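You operate a simulated robot arm through the tools that you are given. There is no shell and no other tool.

You run a simulated robot arm. Do the job below in one go: nothing can be reset, and whatever is moved stays where it is left.

## Task
Check the purple jack lead on the tone box at level 2 and tag it pass or fail.
Fine: pass if it reads clear; leave it plugged in, level back at zero; the other tags stay on the rail.

The check looks at the end state, three seconds after you hand in, the way a careful person would. Anything else that was tipped, shoved, dropped, spilled or broken makes it a failure.

## Robot
A 7-joint arm with a two-finger parallel gripper, fixed in place. Base frame: the origin is at the foot of the arm, x ahead of it, y to its left, z up. Readings come in mm, degrees, newtons and seconds.
Its first joint turns from -166.0 to 166.0 degrees. Payload 4.4 kg.
Tool frame: the origin (TCP) lies between the finger pads and is the grasp point; the fingertips stand 23 mm ahead of it; z points along the fingers, y is the line along which they close. The gripper opens to 94 mm. The fingers are 38 mm wide and 10 mm thick; the gripper's body (54 by 96 mm) begins 39 mm behind the TCP.
Orientation is that of the tool frame in the base frame, as a unit quaternion [x, y, z, w]. With the fingers straight down and closing along the base's y, the tool's x points along the base's -x, its y along +y and its z along -z.

## Interface
- The arm moves only by the tool jog_arm. Its argument "commands" is a list that holds one entry, the list of rows, each a list of 7 numbers: the shift along the tool's x, y, z in cm, then the turn, a rotation vector about the tool's x, y, z in degrees, then the gripper command, from -1 (shut) to 1 (fully open), values between in proportion. In form: [[[x, y, z, wx, wy, wz, gripper], ...]]. A call has 1 to 20 rows; each row shifts and turns the commanded pose from where the row before left it, along the tool's axes as they then stand. Each row takes 0.2 s and may step no farther than 50 mm and 8.6 degrees from the row before; otherwise, or with a gripper value out of range, the whole call is refused. Where a pose cannot be reached the arm comes as near as it can. A force on the tool above 40 N (or 10 N above the force at the start of the call, whichever is more), or a blocked arm, ends the call early, and 0.2 s more pass. The fingers move at their own pace (about 72 mm/s each) and stop on an object; they squeeze with about 28 N. The grip force told is the motor's: it shows also when the fingers shut on nothing. Time passes only in rows, and 0.2 s behind the last, so rows that do not move let the fingers close. The reply holds the time, the measured pose of the TCP, the force on the tool along the base axes, the opening and the grip force, in the units named above and with some noise, with the torque about the TCP (base axes, N m) and any sound that the robot's microphone picked up.
- Cameras (640 x 400 px; columns grow to the right, rows downward): "scene" is fixed at [224.5, -659.8, 1648.5]; the picture's right is [0.68, -0.74, 0.00], its down [-0.44, -0.41, -0.80] and it looks along [0.59, 0.54, -0.60] (base axes); focal length 345 px, centre (320, 200). "wrist" rides on the gripper at [86, 16, -75] in the tool frame; the picture's right is [-0.18, 0.98, 0.00], its down [-0.58, -0.11, -0.81] and it looks along [-0.79, -0.15, 0.59] (tool axes); focal length 243 px, centre (320, 200). There is no depth. A picture from a camera that has moved, and an enlarged one, comes with that camera's place and axes in the base frame and with its lens. The place of the scene camera against the robot may be out by one fixed shift of up to 25 mm in any direction.
- grab_frame(camera): a new picture of that camera. The clock stands still meanwhile.
- zoom(camera, box): a new picture of the part [left, top, right, bottom] of that camera's present view, enlarged. The clock stands still meanwhile.
- hand_in(): hands the job in; it is judged then, once.

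Nothing tells you positions but the pictures and the camera data. Unless the task says otherwise, let go and move clear before handing in.

The tools are called after "Call:" as a command line: name --argument value ..., lists and objects as JSON in quotes. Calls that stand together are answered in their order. jog_arm: Moves the arm, as the interface text tells. Its arguments: {"type":"object","properties":{"commands":{"type":"array","items":{"type":"array","items":{"type":"array","items":{"type":"number"}}}}},"required":["commands"]} The other tools are called the same way: grab_frame (camera) takes a picture; zoom (camera, box) takes an enlarged picture of a part of a camera's view; hand_in () hands the job in.

At the start:

```text
time_s: 0.0
tcp_pos: [600.9, 61.4, 1257.7]
tool_rot: [0.0, 1.0, 0.001, 0.0]
wrist_force: [-0.4, 0.5, -1.0]
wrist_torque: [-0.06, -0.01, -0.01]
finger_gap: 94.0
grip_force: 0.0
```

scene: 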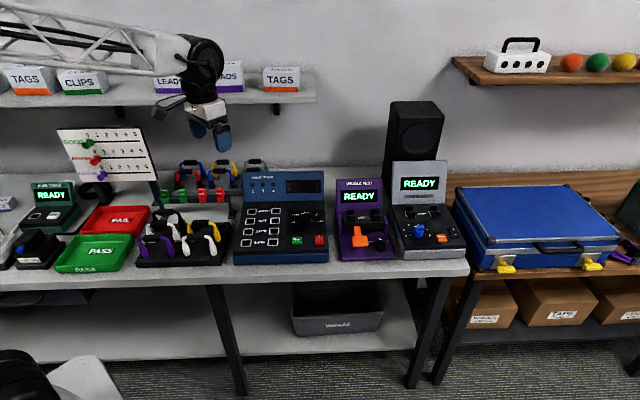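
wrist: 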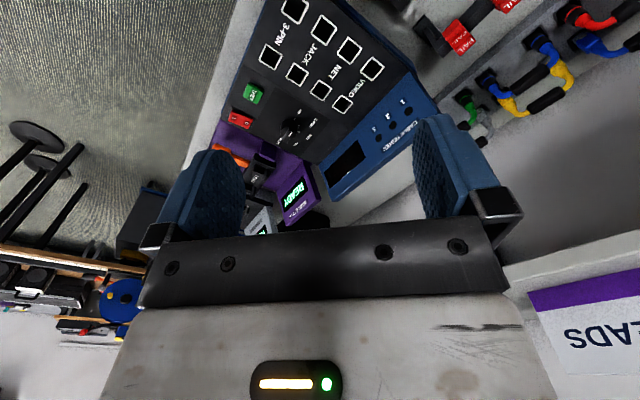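

I see a bench with a tag rail, trays, a cable tester, a purple box and a grey box with a speaker. I'll zoom in to identify the tone box, the purple jack lead and the tags.

Call:
zoom --camera "scene" --box '[120, 140, 240, 280]'

Call:
zoom --camera "scene" --box '[320, 150, 480, 270]'

Call:
zoom --camera "scene" --box '[0, 120, 160, 280]'

Call:
zoom --camera "scene" --box '[230, 160, 340, 270]'

```text
2.86 times, centred on (180, 210) of scene
camera zoom: at [224.5, -659.8, 1648.5], right [0.68, -0.74, 0.0], down [-0.44, -0.41, -0.8], along [0.59, 0.54, -0.6], focal length 986 px, centre (720, 171)
```

zoom: 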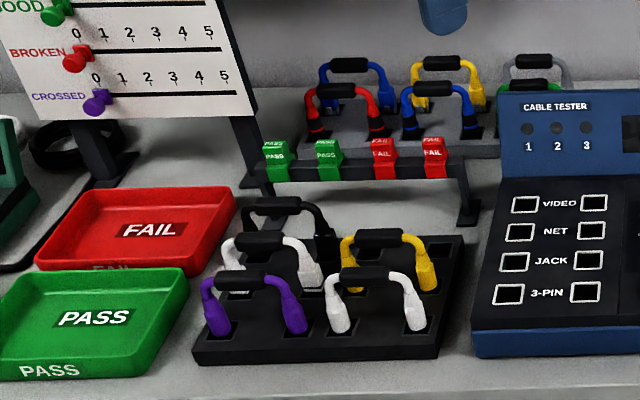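

```text
3.33 times, centred on (400, 210) of scene
camera zoom: at [224.5, -659.8, 1648.5], right [0.68, -0.74, 0.0], down [-0.44, -0.41, -0.8], along [0.59, 0.54, -0.6], focal length 1150 px, centre (53, 167)
```

zoom: 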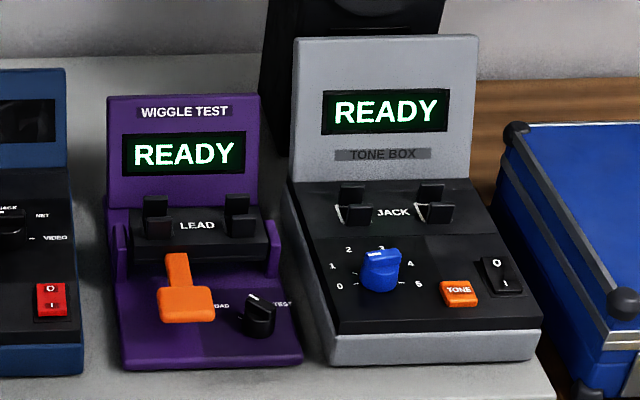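

```text
2.50 times, centred on (80, 200) of scene
camera zoom: at [224.5, -659.8, 1648.5], right [0.68, -0.74, 0.0], down [-0.44, -0.41, -0.8], along [0.59, 0.54, -0.6], focal length 863 px, centre (920, 200)
```

zoom: 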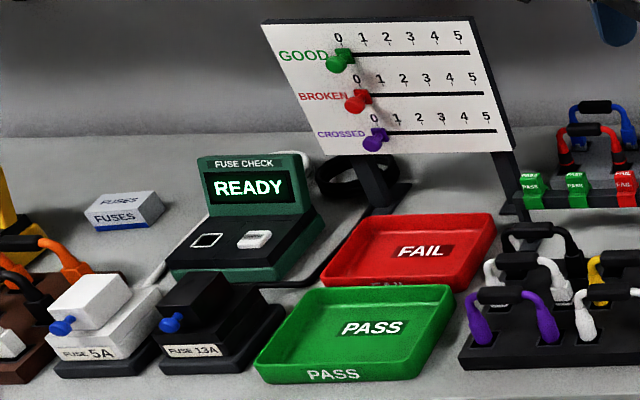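

```text
3.64 times, centred on (285, 215) of scene
camera zoom: at [224.5, -659.8, 1648.5], right [0.68, -0.74, 0.0], down [-0.44, -0.41, -0.8], along [0.59, 0.54, -0.6], focal length 1255 px, centre (447, 146)
```

zoom: 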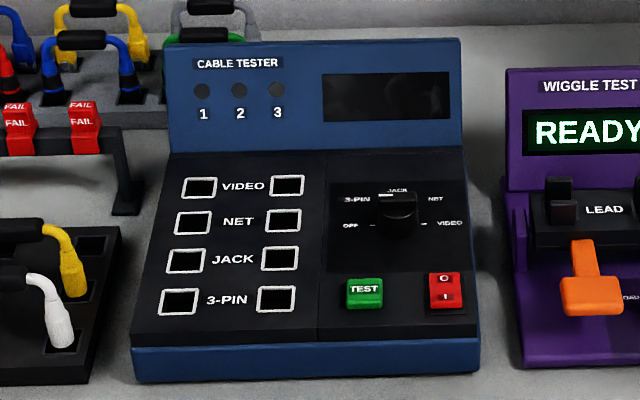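

The grey box on the right is the tone box: JACK sockets, a 0–5 level knob, a TONE button and an O/I switch. I'll swing the arm to the right above the bench, aligned with it, and look with the wrist camera.

Call:
jog_arm --commands '[[[-1.1, -4.6, 0.0, 0, 0, 0, 1], [-1.1, -4.6, 0.0, 0, 0, 0, 1], [-1.1, -4.6, 0.0, 0, 0, 0, 1], [-1.1, -4.6, 0.0, 0, 0, 0, 1], [-1.1, -4.6, 0.0, 0, 0, 0, 1], [-1.1, -4.6, 0.0, 0, 0, 0, 1], [-1.1, -4.6, 0.0, 0, 0, 0, 1], [-1.1, -4.6, 0.0, 0, 0, 0, 1], [-1.1, -4.6, 0.0, 0, 0, 0, 1], [-1.1, -4.6, 0.0, 0, 0, 0, 1], [0, 0, 0, 0, 0, -8.52, 1], [0, 0, 0, 0, 0, -8.52, 1], [0, 0, 0, 0, 0, -8.52, 1], [0, 0, 0, 0, 0, -8.52, 1], [0, 0, 0, 0, 0, -8.52, 1], [0, 0, 0, 0, 0, 0, 1]]]'

Call:
grab_frame --camera "wrist"

Call:
grab_frame --camera "scene"

```text
time_s: 3.4
tcp_pos: [712.3, -398.5, 1259.3]
tool_rot: [-0.364, 0.931, 0.0, -0.001]
wrist_force: [0.1, -0.1, -0.4]
wrist_torque: [-0.03, 0.05, 0.01]
finger_gap: 94.1
grip_force: 0.1
```

```text
taken
camera wrist: at [637.1, -445.2, 1333.3], right [-0.53, 0.85, 0.0], down [0.5, 0.31, 0.81], along [0.68, 0.43, -0.59], focal length 243 px, centre (320, 200)
```

wrist: 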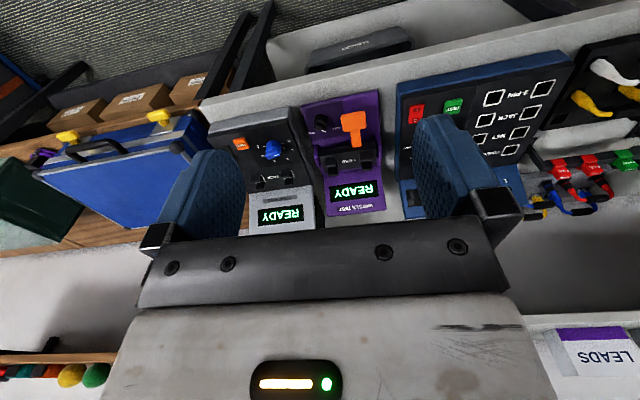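

```text
taken
```

scene: 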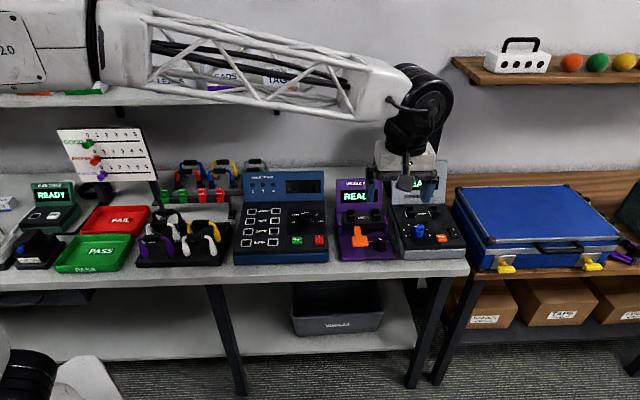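

The tone box knob seems to be around (1005, -338, 920), near the edge of the arm's reach. I'll zoom in on the wrist view for detail.

Call:
zoom --camera "wrist" --box '[200, 90, 400, 230]'

Call:
zoom --camera "wrist" --box '[500, 40, 640, 220]'

```text
2.86 times, centred on (300, 160) of wrist
camera zoom: at [637.1, -445.2, 1333.3], right [-0.53, 0.85, 0.0], down [0.5, 0.31, 0.81], along [0.68, 0.43, -0.59], focal length 693 px, centre (377, 314)
```

zoom: 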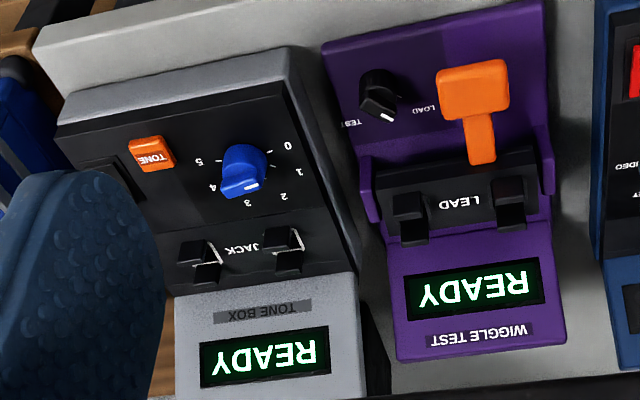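

```text
2.22 times, centred on (570, 130) of wrist
camera zoom: at [637.1, -445.2, 1333.3], right [-0.53, 0.85, 0.0], down [0.5, 0.31, 0.81], along [0.68, 0.43, -0.59], focal length 539 px, centre (-236, 356)
```

zoom: 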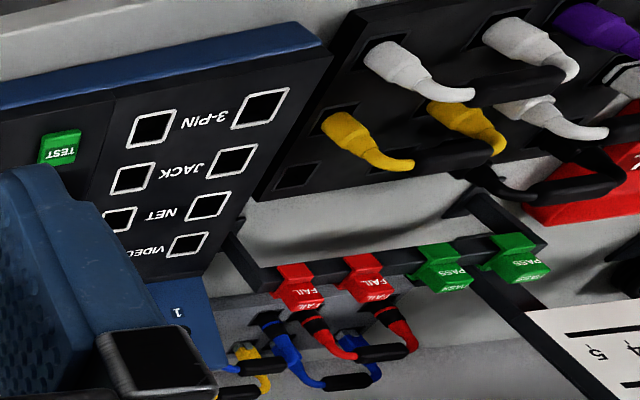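

I'll check whether other purple leads exist, and how the leads and rail look up close.

Call:
zoom --camera "scene" --box '[560, 160, 640, 290]'

Call:
zoom --camera "scene" --box '[130, 195, 240, 275]'

Call:
zoom --camera "scene" --box '[0, 180, 60, 280]'

Call:
zoom --camera "scene" --box '[150, 150, 280, 220]'

```text
3.08 times, centred on (600, 225) of scene
camera zoom: at [224.5, -659.8, 1648.5], right [0.68, -0.74, 0.0], down [-0.44, -0.41, -0.8], along [0.59, 0.54, -0.6], focal length 1062 px, centre (-542, 123)
```

zoom: 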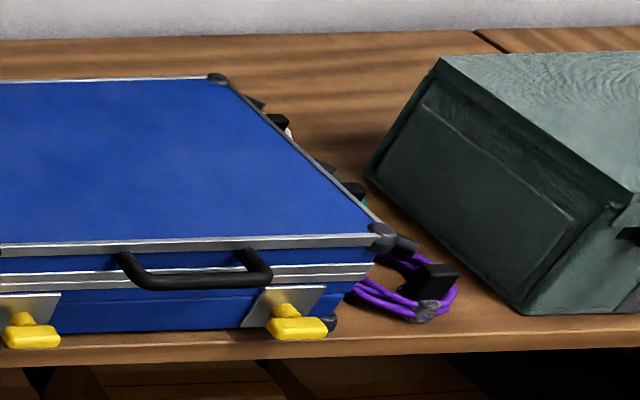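

```text
5.00 times, centred on (185, 235) of scene
camera zoom: at [224.5, -659.8, 1648.5], right [0.68, -0.74, 0.0], down [-0.44, -0.41, -0.8], along [0.59, 0.54, -0.6], focal length 1726 px, centre (995, 25)
```

zoom: 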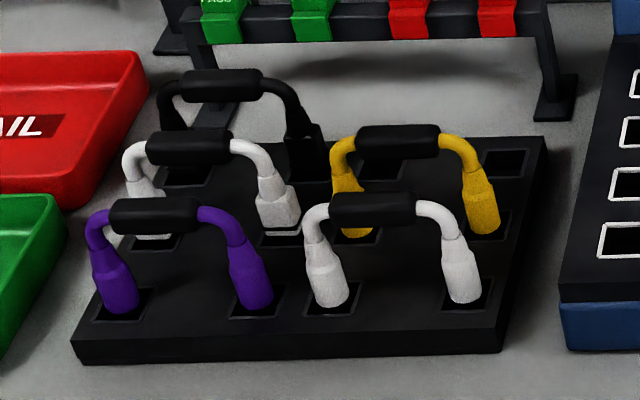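

```text
4.00 times, centred on (30, 230) of scene
camera zoom: at [224.5, -659.8, 1648.5], right [0.68, -0.74, 0.0], down [-0.44, -0.41, -0.8], along [0.59, 0.54, -0.6], focal length 1380 px, centre (1480, 80)
```

zoom: 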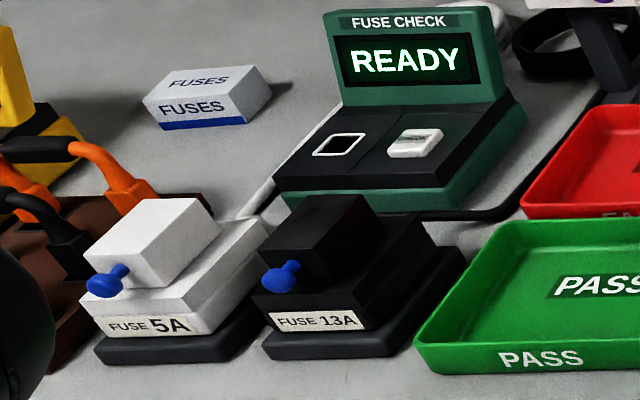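

```text
4.92 times, centred on (215, 185) of scene
camera zoom: at [224.5, -659.8, 1648.5], right [0.68, -0.74, 0.0], down [-0.44, -0.41, -0.8], along [0.59, 0.54, -0.6], focal length 1699 px, centre (837, 274)
```

zoom: 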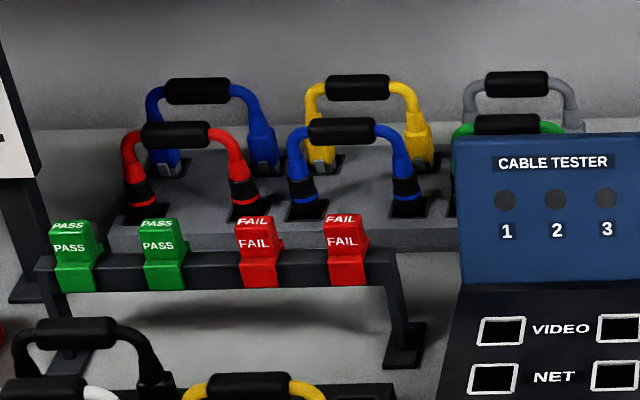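

The purple lead sits at the front-left of the near rack, and the four tags straddle the rail behind it. I'll move closer to the tone box to fix its position and the knob's marking.

Call:
jog_arm --commands '[[[-1.7, -3.47, 2.63, 0, 0, 0, 1], [-1.7, -3.47, 2.63, 0, 0, 0, 1], [-1.7, -3.47, 2.63, 0, 0, 0, 1], [0, 0, 0, 0, 0, 0, 1]]]'

Call:
grab_frame --camera "wrist"

Call:
zoom --camera "wrist" --box '[230, 90, 400, 230]'

```text
time_s: 4.4
tcp_pos: [819.7, -438.8, 1179.2]
tool_rot: [-0.363, 0.932, 0.0, 0.001]
wrist_force: [0.9, 0.0, 0.0]
wrist_torque: [0.0, 0.01, -0.02]
finger_gap: 94.1
grip_force: 0.0
```

```text
taken
camera wrist: at [746.8, -486.6, 1255.2], right [-0.53, 0.85, 0.0], down [0.5, 0.31, 0.81], along [0.68, 0.43, -0.59], focal length 243 px, centre (320, 200)
```

wrist: 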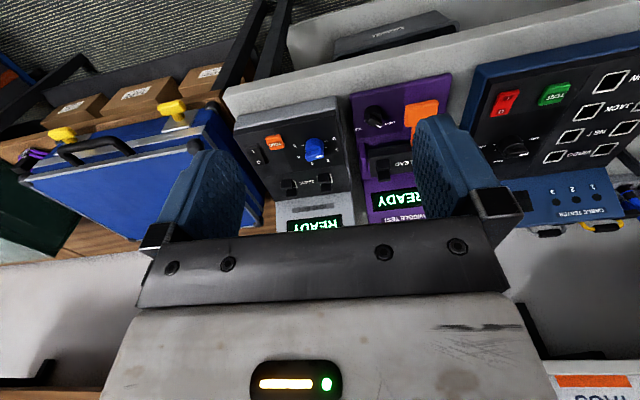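

```text
2.86 times, centred on (315, 160) of wrist
camera zoom: at [746.8, -486.6, 1255.2], right [-0.53, 0.85, 0.0], down [0.5, 0.31, 0.81], along [0.68, 0.43, -0.59], focal length 693 px, centre (334, 314)
```

zoom: 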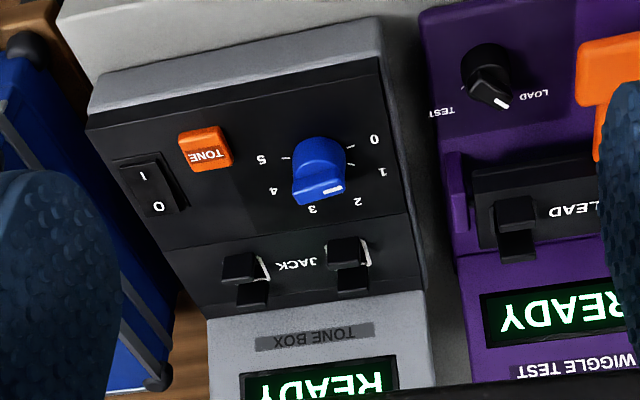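

The knob top works out at about (1000, -337, 930). I'll test reach by moving above the tone box at a safe height.

Call:
jog_arm --commands '[[[-4.0, -0.94, 0.58, 0, 0, 0, 1], [-4.0, -0.94, 0.58, 0, 0, 0, 1], [-4.0, -0.94, 0.58, 0, 0, 0, 1], [-4.0, -0.94, 0.58, 0, 0, 0, 1], [-4.0, -0.94, 0.58, 0, 0, 0, 1], [0, 0, 0, 0, 0, 0, 1]]]'

Call:
grab_frame --camera "wrist"

Call:
grab_frame --camera "scene"

```text
time_s: 5.8
tcp_pos: [999.9, -339.4, 1151.6]
tool_rot: [-0.363, 0.932, 0.0, 0.0]
wrist_force: [-0.1, 0.0, 0.2]
wrist_torque: [-0.03, 0.0, -0.03]
finger_gap: 93.9
grip_force: 0.1
```

```text
taken
camera wrist: at [924.8, -385.7, 1226.4], right [-0.53, 0.85, 0.0], down [0.5, 0.31, 0.81], along [0.68, 0.43, -0.59], focal length 243 px, centre (320, 200)
```

wrist: 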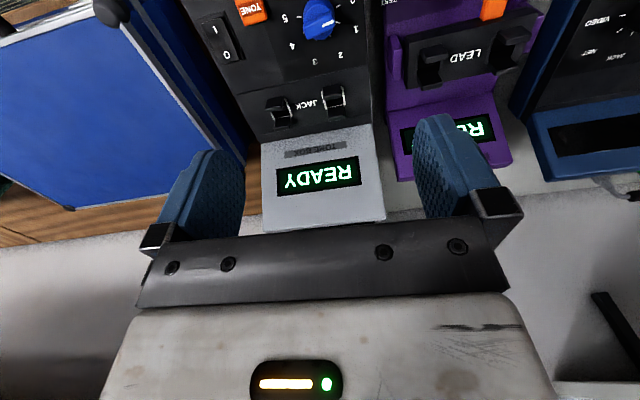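

```text
taken
```

scene: 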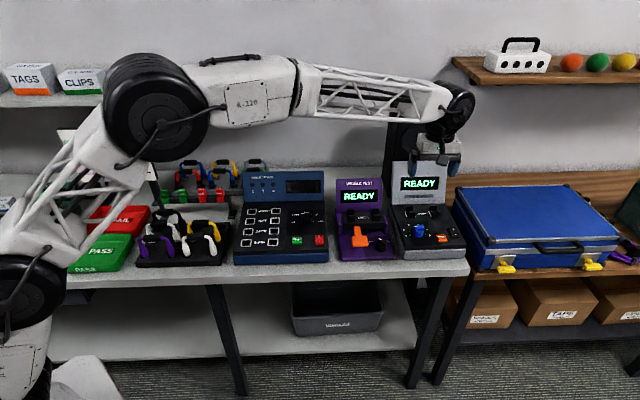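

I can reach above the tone box. I'll zoom in on its panel from here.

Call:
zoom --camera "wrist" --box '[190, 0, 400, 140]'

Call:
zoom --camera "wrist" --box '[280, 0, 360, 60]'

Call:
zoom --camera "wrist" --box '[250, 70, 360, 140]'

Call:
zoom --camera "scene" --box '[390, 190, 470, 260]'

```text
2.86 times, centred on (295, 70) of wrist
camera zoom: at [924.8, -385.7, 1226.4], right [-0.53, 0.85, 0.0], down [0.5, 0.31, 0.81], along [0.68, 0.43, -0.59], focal length 693 px, centre (391, 571)
```

zoom: 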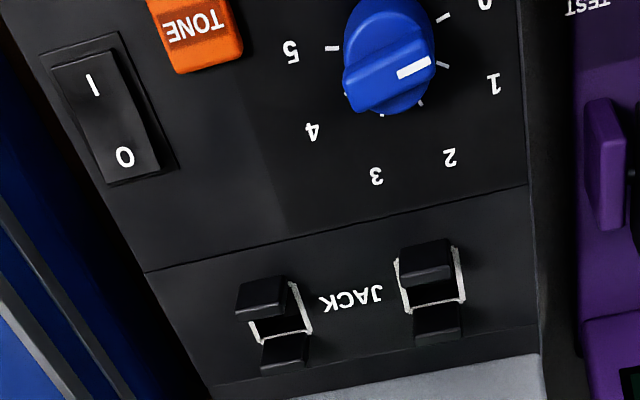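

```text
6.67 times, centred on (320, 30) of wrist
camera zoom: at [924.8, -385.7, 1226.4], right [-0.53, 0.85, 0.0], down [0.5, 0.31, 0.81], along [0.68, 0.43, -0.59], focal length 1618 px, centre (320, 1333)
```

zoom: 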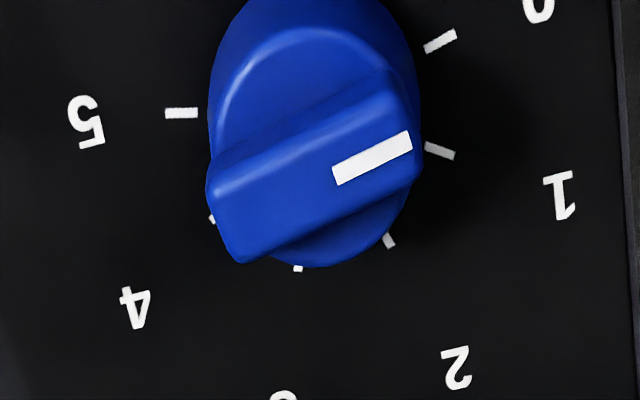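

```text
5.71 times, centred on (305, 105) of wrist
camera zoom: at [924.8, -385.7, 1226.4], right [-0.53, 0.85, 0.0], down [0.5, 0.31, 0.81], along [0.68, 0.43, -0.59], focal length 1386 px, centre (406, 743)
```

zoom: 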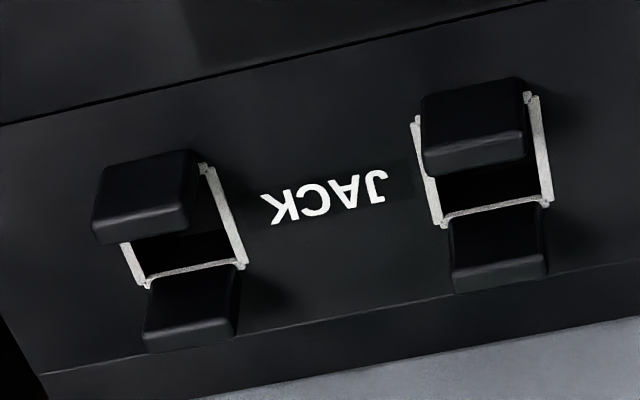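

```text
5.71 times, centred on (430, 225) of scene
camera zoom: at [224.5, -659.8, 1648.5], right [0.68, -0.74, 0.0], down [-0.44, -0.41, -0.8], along [0.59, 0.54, -0.6], focal length 1972 px, centre (-309, 57)
```

zoom: 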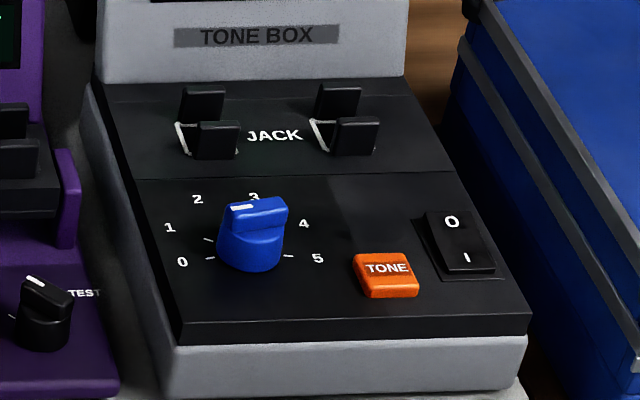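

The knob's white mark points at tick 0 already, so the level starts at zero. The sockets sit near (1068, -275) and (1124, -329) at z≈925, which is far out, so I'll test reach above them at a safe height.

Call:
jog_arm --commands '[[[-3.17, -1.25, 0.9, 0, 0, 0, 1], [-3.17, -1.25, 0.9, 0, 0, 0, 1], [-3.17, -1.25, 0.9, 0, 0, 0, 1], [0, 0, 2.0, 0, 0, 0, 1], [0, 0, 0, 0, 0, 0, 1]]]'

Call:
grab_frame --camera "scene"

```text
time_s: 7.0
tcp_pos: [1094.2, -303.7, 1103.7]
tool_rot: [-0.364, 0.931, 0.0, 0.001]
wrist_force: [0.2, -0.5, 0.3]
wrist_torque: [-0.02, -0.01, -0.04]
finger_gap: 94.0
grip_force: 0.1
```

```text
taken
```

scene: 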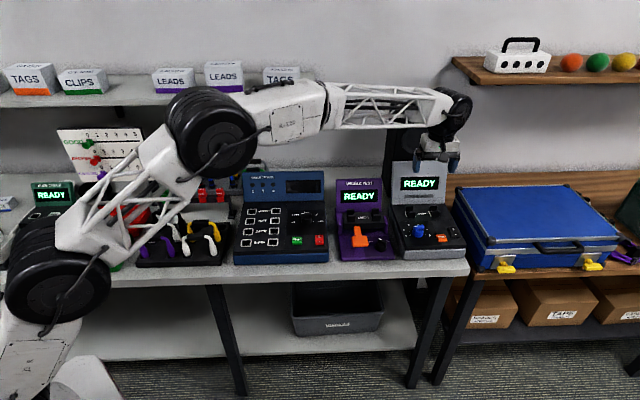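

Reach over the sockets is fine. Now I'll raise the arm and travel left to look at the purple lead and the tag rail.

Call:
jog_arm --commands '[[[0, 0, -5, 0, 0, 0, 1], [0, 0, -5, 0, 0, 0, 1], [1.842, 4.5, 0, 0, 0, 0, 1], [1.842, 4.5, 0, 0, 0, 0, 1], [1.842, 4.5, 0, 0, 0, 0, 1], [1.842, 4.5, 0, 0, 0, 0, 1], [1.842, 4.5, 0, 0, 0, 0, 1], [1.842, 4.5, 0, 0, 0, 0, 1], [1.842, 4.5, 0, 0, 0, 0, 1], [1.842, 4.5, 0, 0, 0, 0, 1], [1.842, 4.5, 0, 0, 0, 0, 1], [1.842, 4.5, 0, 0, 0, 0, 1], [1.842, 4.5, 0, 0, 0, 0, 1], [1.842, 4.5, 0, 0, 0, 0, 1], [1.842, 4.5, 0, 0, 0, 0, 1], [0, 0, 0, 0, 0, 0, 1]]]'

Call:
grab_frame --camera "wrist"

Call:
grab_frame --camera "scene"

```text
time_s: 10.4
tcp_pos: [518.5, -33.3, 1205.6]
tool_rot: [-0.363, 0.932, 0.0, -0.001]
wrist_force: [0.4, 0.2, 0.6]
wrist_torque: [0.01, -0.02, -0.01]
finger_gap: 93.8
grip_force: 0.0
```

```text
taken
camera wrist: at [443.6, -81.5, 1281.5], right [-0.53, 0.85, 0.0], down [0.5, 0.31, 0.81], along [0.68, 0.43, -0.59], focal length 243 px, centre (320, 200)
```

wrist: 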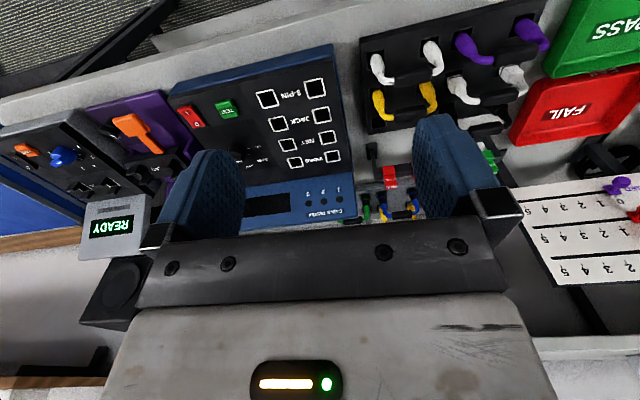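

```text
taken
```

scene: 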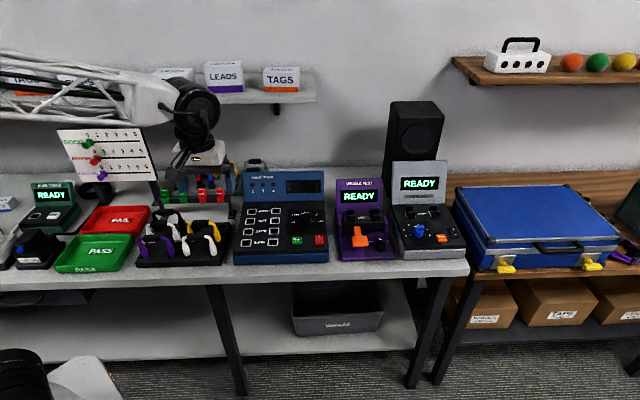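

Now I continue left to get the purple lead nicely in view.

Call:
jog_arm --commands '[[[1.842, 4.5, 0, 0, 0, 0, 1], [1.842, 4.5, 0, 0, 0, 0, 1], [1.842, 4.5, 0, 0, 0, 0, 1], [1.842, 4.5, 0, 0, 0, 0, 1], [1.0, 3.5, 1.0, 0, 0, 0, 1], [0, 0, 0, 0, 0, 0, 1]]]'

Call:
grab_frame --camera "wrist"

Call:
zoom --camera "wrist" --box '[250, 20, 450, 220]'

```text
time_s: 11.8
tcp_pos: [312.2, 64.2, 1195.6]
tool_rot: [-0.363, 0.932, 0.0, 0.0]
wrist_force: [0.0, 0.0, 0.6]
wrist_torque: [0.01, 0.0, -0.01]
finger_gap: 93.8
grip_force: 0.0
```

```text
taken
camera wrist: at [238.0, 18.2, 1271.5], right [-0.53, 0.85, 0.0], down [0.5, 0.31, 0.81], along [0.68, 0.43, -0.59], focal length 243 px, centre (320, 200)
```

wrist: 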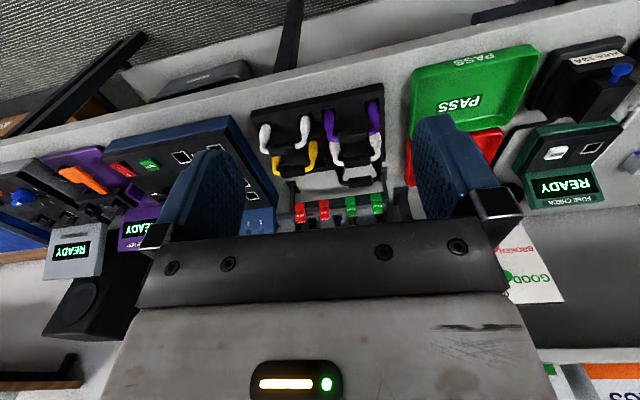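

```text
2.00 times, centred on (350, 120) of wrist
camera zoom: at [238.0, 18.2, 1271.5], right [-0.53, 0.85, 0.0], down [0.5, 0.31, 0.81], along [0.68, 0.43, -0.59], focal length 485 px, centre (260, 360)
```

zoom: 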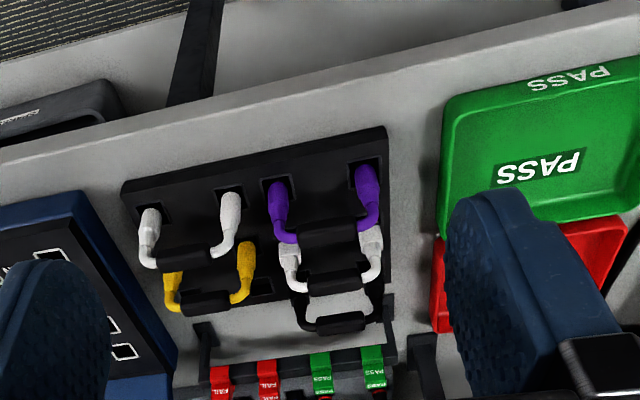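

The bench axes lie at about 45° to the base. I'll turn the gripper so it closes across the lead's handle, with the camera on the left, and hover above the purple lead at roughly (440, 217).

Call:
jog_arm --commands '[[[0, 0, 0, 0, 0, 7.96, 1], [0, 0, 0, 0, 0, 7.96, 1], [0, 0, 0, 0, 0, 7.96, 1], [0, 0, 0, 0, 0, 7.96, 1], [0, 0, 0, 0, 0, 7.96, 1], [0, 0, 0, 0, 0, 7.96, 1], [0, 0, 0, 0, 0, 7.96, 1], [0, 0, 0, 0, 0, 7.96, 1], [0, 0, 0, 0, 0, 7.96, 1], [0, 0, 0, 0, 0, 7.96, 1], [0, 0, 0, 0, 0, 7.96, 1], [0, 0, 0, 0, 0, 0, 1], [0.35, 3.97, 1.92, 0, 0, 0, 1], [0.35, 3.97, 1.92, 0, 0, 0, 1], [0.35, 3.97, 1.92, 0, 0, 0, 1], [0.35, 3.97, 1.92, 0, 0, 0, 1], [0.35, 3.97, 1.92, 0, 0, 0, 1], [0, 0, 0, 0, 0, 0, 1]]]'

Call:
grab_frame --camera "wrist"

Call:
grab_frame --camera "scene"

```text
time_s: 15.6
tcp_pos: [444.5, 223.7, 1097.8]
tool_rot: [0.382, 0.924, 0.001, -0.001]
wrist_force: [0.0, -0.3, 0.2]
wrist_torque: [0.0, 0.0, -0.01]
finger_gap: 93.9
grip_force: 0.1
```

```text
taken
camera wrist: at [394.5, 295.5, 1172.8], right [0.82, 0.57, 0.0], down [0.33, -0.49, 0.81], along [0.46, -0.66, -0.59], focal length 243 px, centre (320, 200)
```

wrist: 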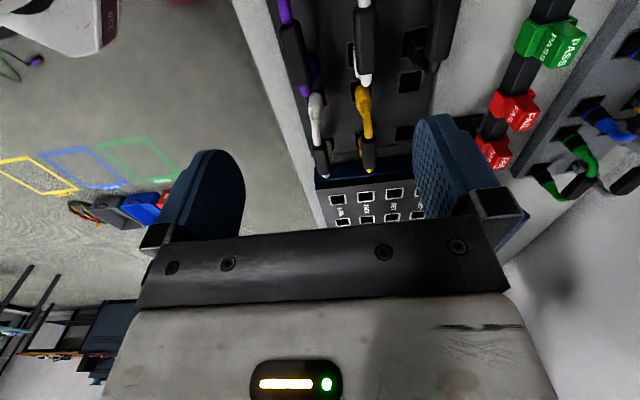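

```text
taken
```

scene: 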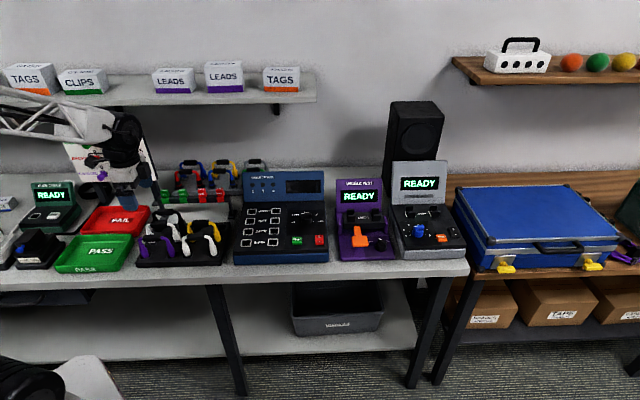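

I'm hovering above and to the back-left of the purple lead. I'll zoom for exact measurements.

Call:
zoom --camera "wrist" --box '[230, 0, 450, 180]'

Call:
zoom --camera "wrist" --box '[470, 0, 640, 210]'

```text
2.22 times, centred on (340, 90) of wrist
camera zoom: at [394.5, 295.5, 1172.8], right [0.82, 0.57, 0.0], down [0.33, -0.49, 0.81], along [0.46, -0.66, -0.59], focal length 539 px, centre (276, 444)
```

zoom: 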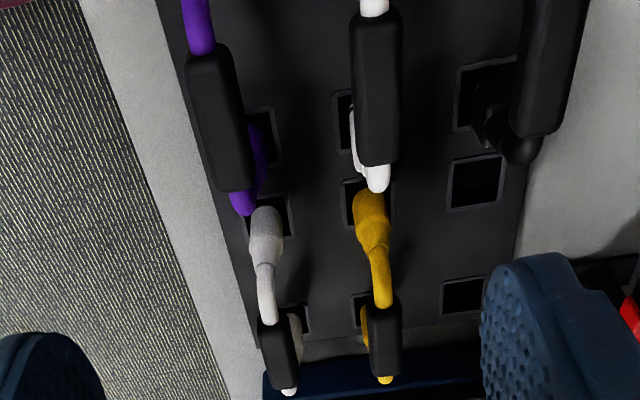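

```text
1.90 times, centred on (555, 105) of wrist
camera zoom: at [394.5, 295.5, 1172.8], right [0.82, 0.57, 0.0], down [0.33, -0.49, 0.81], along [0.46, -0.66, -0.59], focal length 462 px, centre (-128, 381)
```

zoom: 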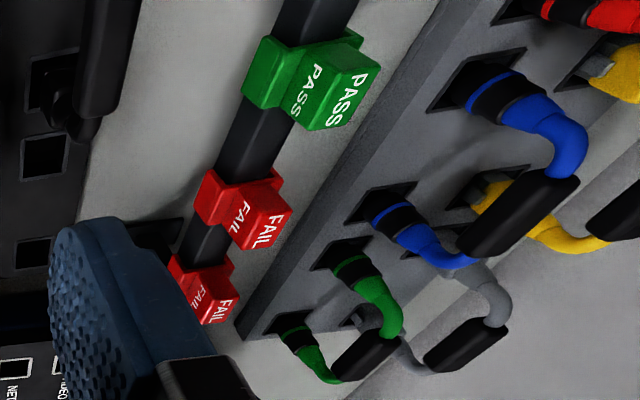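

The purple handle is near base (432, 203), top at z≈945. I'll centre over it and descend part way to refine.

Call:
jog_arm --commands '[[[-0.3, -1.2, 1.5, 0, 0, 0, 1], [-0.3, -1.15, 1.5, 0, 0, 0, 0.6], [0, 0, 2.0, 0, 0, 0, 0.6], [0, 0, 0, 0, 0, 0, 0.6], [0, 0, 0, 0, 0, 0, 0.6]]]'

Call:
zoom --camera "wrist" --box '[220, 0, 420, 200]'

Call:
zoom --camera "scene" --box '[90, 150, 250, 280]'

```text
time_s: 16.8
tcp_pos: [431.2, 201.3, 1046.5]
tool_rot: [0.383, 0.924, 0.0, 0.0]
wrist_force: [-0.1, 0.7, -0.2]
wrist_torque: [0.0, 0.01, 0.0]
finger_gap: 75.1
grip_force: 0.1
```

```text
2.00 times, centred on (320, 100) of wrist
camera zoom: at [381.9, 272.5, 1121.8], right [0.82, 0.57, 0.0], down [0.33, -0.49, 0.81], along [0.46, -0.67, -0.59], focal length 485 px, centre (320, 400)
```

zoom: 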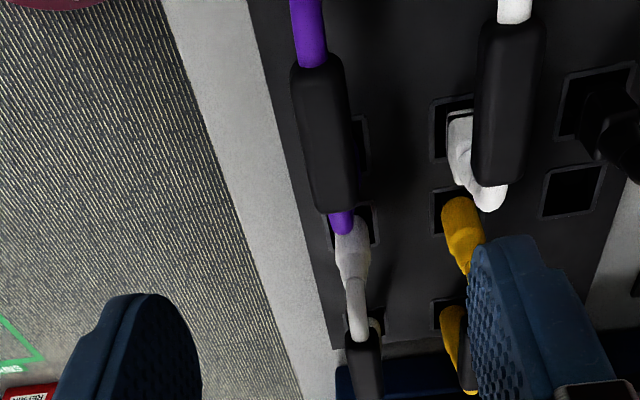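

```text
3.08 times, centred on (170, 215) of scene
camera zoom: at [224.5, -659.8, 1648.5], right [0.68, -0.74, 0.0], down [-0.44, -0.41, -0.8], along [0.59, 0.54, -0.6], focal length 1062 px, centre (782, 154)
```

zoom: 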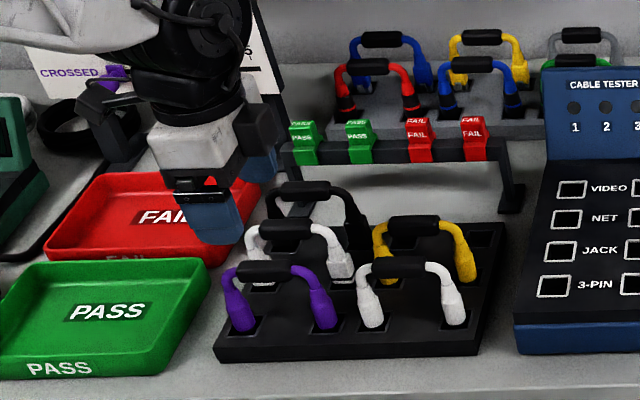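

The handle lines up well with the tool axis. I'll descend around it with the fingers part-closed and check before gripping.

Call:
jog_arm --commands '[[[0, 0.28, 0, 0, 0, 0, 0.15], [0, 0, 2.5, 0, 0, 0, 0.15], [0, 0, 2.5, 0, 0, 0, 0.15], [0, 0, 2.0, 0, 0, 0, 0.15], [0, 0, 0, 0, 0, 0, 0.15]]]'

Call:
grab_frame --camera "wrist"

Call:
zoom --camera "scene" --box '[110, 180, 230, 280]'

```text
time_s: 18.0
tcp_pos: [431.6, 200.4, 978.0]
tool_rot: [0.383, 0.924, 0.0, 0.0]
wrist_force: [-0.7, -0.5, -0.1]
wrist_torque: [-0.02, -0.02, -0.02]
finger_gap: 54.1
grip_force: 0.0
```

```text
taken
camera wrist: at [382.1, 273.3, 1053.2], right [0.82, 0.57, 0.0], down [0.33, -0.49, 0.81], along [0.46, -0.66, -0.59], focal length 243 px, centre (320, 200)
```

wrist: 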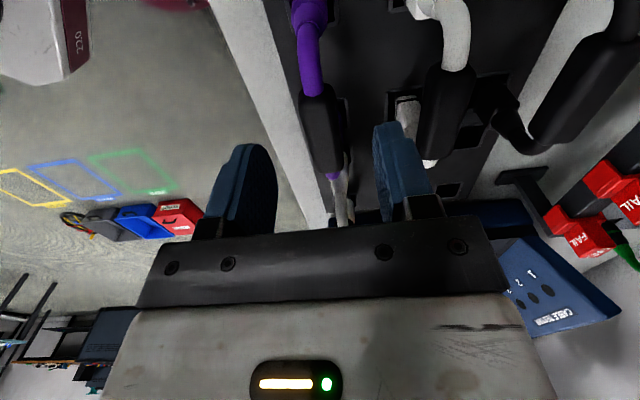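

```text
4.00 times, centred on (170, 230) of scene
camera zoom: at [224.5, -659.8, 1648.5], right [0.68, -0.74, 0.0], down [-0.44, -0.41, -0.8], along [0.59, 0.54, -0.6], focal length 1380 px, centre (920, 80)
```

zoom: 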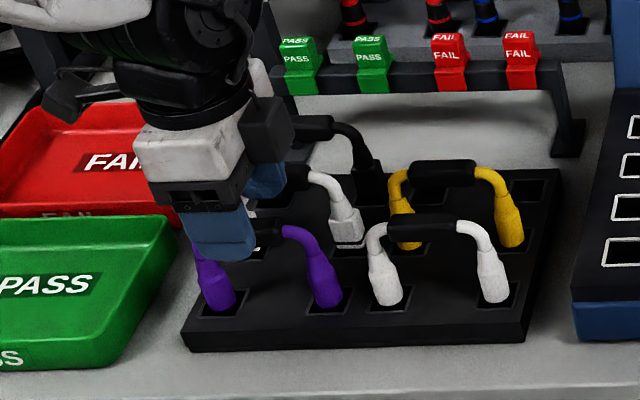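

The handle is centred between the fingers. I'll go down the last 35 mm and close.

Call:
jog_arm --commands '[[[0, 0, 1.8, 0, 0, 0, 0.15], [0, 0, 1.7, 0, 0, 0, 0.15], [0, 0, 0, 0, 0, 0, 0.15], [0, 0, 0, 0, 0, 0, -1], [0, 0, 0, 0, 0, 0, -1], [0, 0, 0, 0, 0, 0, -1]]]'

Call:
grab_frame --camera "wrist"

Call:
zoom --camera "scene" --box '[110, 180, 230, 280]'

```text
time_s: 19.4
tcp_pos: [433.7, 201.7, 943.1]
tool_rot: [0.382, 0.924, 0.001, 0.0]
wrist_force: [-0.1, 0.5, 0.4]
wrist_torque: [0.01, 0.0, -0.01]
finger_gap: 17.6
grip_force: 27.7
```

```text
taken
camera wrist: at [383.8, 273.5, 1018.2], right [0.82, 0.57, 0.0], down [0.33, -0.49, 0.81], along [0.46, -0.67, -0.59], focal length 243 px, centre (320, 200)
```

wrist: 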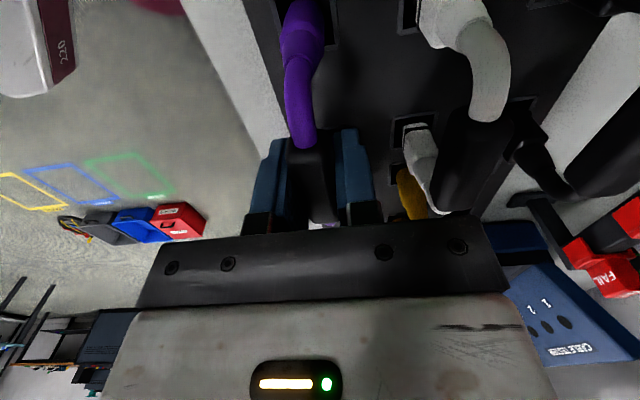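

```text
4.00 times, centred on (170, 230) of scene
camera zoom: at [224.5, -659.8, 1648.5], right [0.68, -0.74, 0.0], down [-0.44, -0.41, -0.8], along [0.59, 0.54, -0.6], focal length 1380 px, centre (920, 80)
```

zoom: 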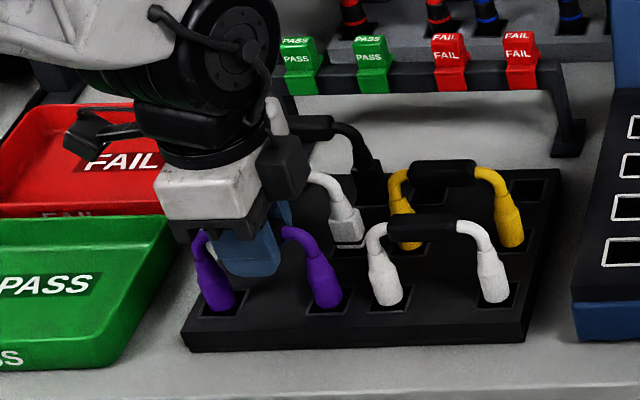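

The handle is gripped (17.6 mm, 27.7 N). I'll lift straight up gently.

Call:
jog_arm --commands '[[[0, 0, -1, 0, 0, 0, -1], [0, 0, -1, 0, 0, 0, -1], [0, 0, -1, 0, 0, 0, -1], [0, 0, -2, 0, 0, 0, -1], [0, 0, -2, 0, 0, 0, -1], [0, 0, -2.5, 0, 0, 0, -1], [0, 0, -2.5, 0, 0, 0, -1], [0, 0, -2.5, 0, 0, 0, -1], [0, 0, 0, 0, 0, 0, -1]]]'

Call:
grab_frame --camera "wrist"

Call:
zoom --camera "scene" --box '[90, 120, 230, 280]'

```text
time_s: 21.4
tcp_pos: [433.7, 202.6, 1086.0]
tool_rot: [0.383, 0.924, 0.0, 0.001]
wrist_force: [0.1, 0.5, -0.9]
wrist_torque: [0.02, -0.03, 0.01]
finger_gap: 17.7
grip_force: 27.9
```

```text
taken
camera wrist: at [385.6, 275.8, 1160.7], right [0.82, 0.57, 0.0], down [0.33, -0.49, 0.81], along [0.46, -0.67, -0.59], focal length 243 px, centre (320, 200)
```

wrist: 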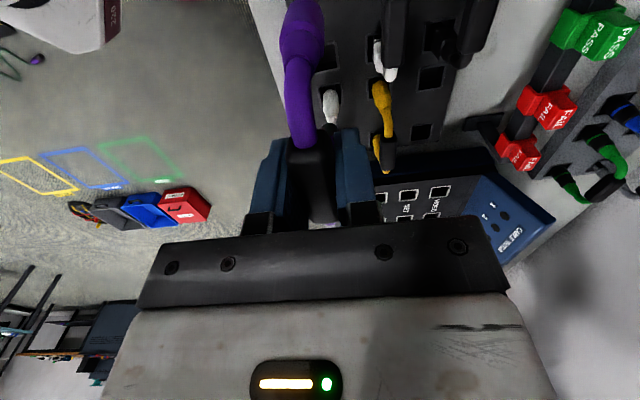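

```text
2.50 times, centred on (160, 200) of scene
camera zoom: at [224.5, -659.8, 1648.5], right [0.68, -0.74, 0.0], down [-0.44, -0.41, -0.8], along [0.59, 0.54, -0.6], focal length 863 px, centre (720, 200)
```

zoom: 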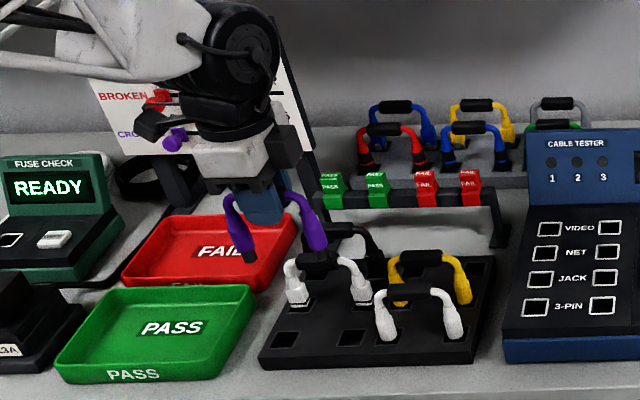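

The lead is out of the rack. Let me look at its plug ends.

Call:
zoom --camera "scene" --box '[140, 180, 190, 230]'

Call:
zoom --camera "wrist" --box '[240, 0, 400, 160]'

```text
8.00 times, centred on (165, 205) of scene
camera zoom: at [224.5, -659.8, 1648.5], right [0.68, -0.74, 0.0], down [-0.44, -0.41, -0.8], along [0.59, 0.54, -0.6], focal length 2761 px, centre (1560, 160)
```

zoom: 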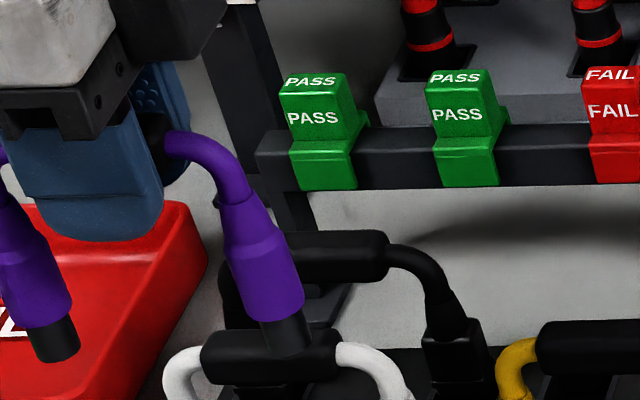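

```text
2.50 times, centred on (320, 80) of wrist
camera zoom: at [385.6, 275.8, 1160.7], right [0.82, 0.57, 0.0], down [0.33, -0.49, 0.81], along [0.46, -0.67, -0.59], focal length 606 px, centre (320, 500)
```

zoom: 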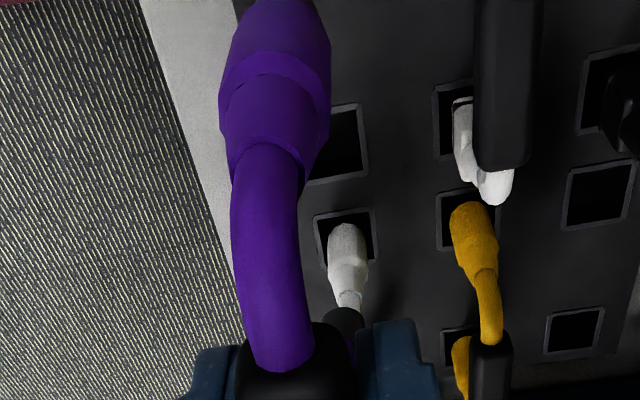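

The lead has round plugs with dark tips, spaced about 80 mm like the tone box sockets. I'll carry it along the front of the bench at a safe height and stop left of the tone box to study the socket slope.

Call:
jog_arm --commands '[[[0, 0, -3.2, 0, 0, 0, -1], [0, 0, -3.2, 0, 0, 0, -1], [-2, 0, 0, 0, 0, 0, -1], [-4, 0, 0, 0, 0, 0, -1], [-4, 0, 0, 0, 0, 0, -1], [-4, 0, 0, 0, 0, 0, -1], [-4, 0, 0, 0, 0, 0, -1], [-4, 0, 0, 0, 0, 0, -1], [-4, 0, 0, 0, 0, 0, -1], [-4, 0, 0, 0, 0, 0, -1], [-4, 0, 0, 0, 0, 0, -1], [-4, 0, 0, 0, 0, 0, -1], [-4, 0, 0, 0, 0, 0, -1], [-4, 0, 0, 0, 0, 0, -1], [-4, 0, 0, 0, 0, 0, -1], [-4, 0, 0, 0, 0, 0, -1], [-4, 0, 0, 0, 0, 0, -1], [-3.6, 0, 0, 0, 0, 0, -1], [-2, 0, 0, 0, 0, 0, -1], [0, 0, 0, 0, 0, 0, -1]]]'

Call:
grab_frame --camera "wrist"

Call:
grab_frame --camera "scene"

```text
time_s: 25.6
tcp_pos: [882.1, -249.6, 1152.5]
tool_rot: [0.383, 0.924, 0.0, 0.0]
wrist_force: [0.4, -0.4, -0.6]
wrist_torque: [0.0, -0.01, 0.02]
finger_gap: 17.3
grip_force: 28.0
```

```text
taken
camera wrist: at [832.6, -176.7, 1228.1], right [0.82, 0.57, 0.0], down [0.33, -0.49, 0.81], along [0.46, -0.67, -0.59], focal length 243 px, centre (320, 200)
```

wrist: 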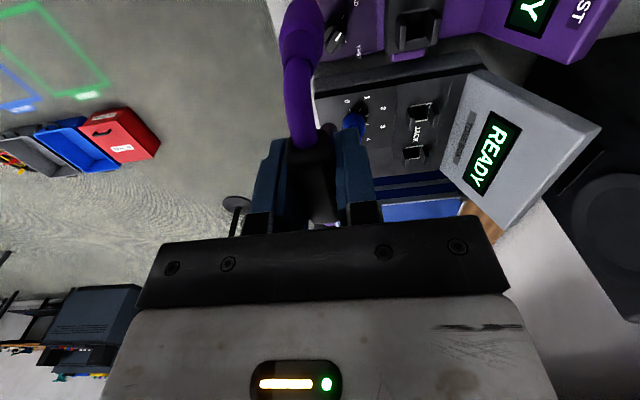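

```text
taken
```

scene: 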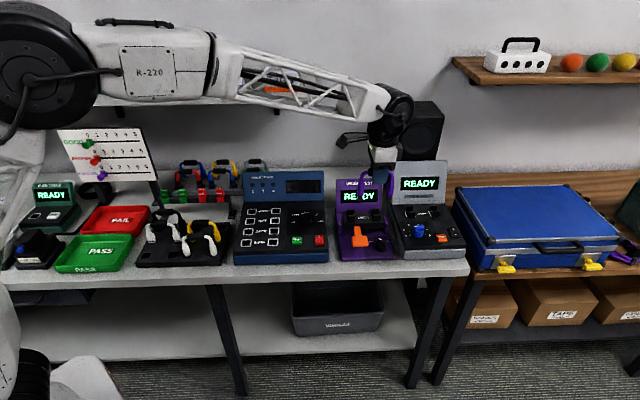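

The tone box is now visible from its left side. I'll zoom in to judge the socket slope.

Call:
zoom --camera "wrist" --box '[300, 60, 500, 220]'

Call:
zoom --camera "wrist" --box '[380, 80, 460, 180]'

```text
2.50 times, centred on (400, 140) of wrist
camera zoom: at [832.6, -176.7, 1228.1], right [0.82, 0.57, 0.0], down [0.33, -0.49, 0.81], along [0.46, -0.67, -0.59], focal length 606 px, centre (120, 350)
```

zoom: 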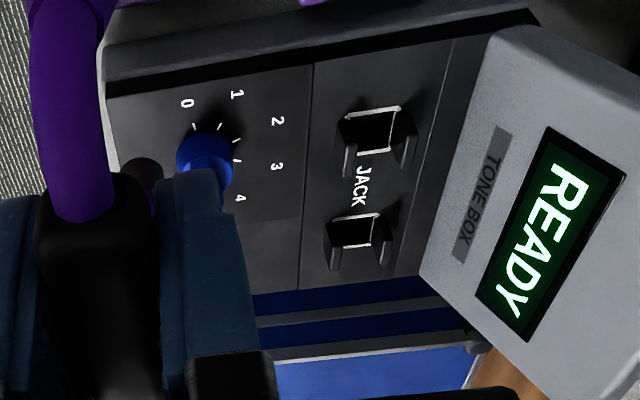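

```text
4.00 times, centred on (420, 130) of wrist
camera zoom: at [832.6, -176.7, 1228.1], right [0.82, 0.57, 0.0], down [0.33, -0.49, 0.81], along [0.46, -0.67, -0.59], focal length 970 px, centre (-80, 480)
```

zoom: 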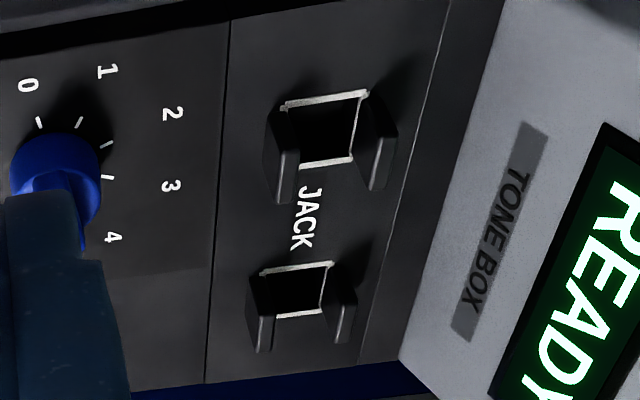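

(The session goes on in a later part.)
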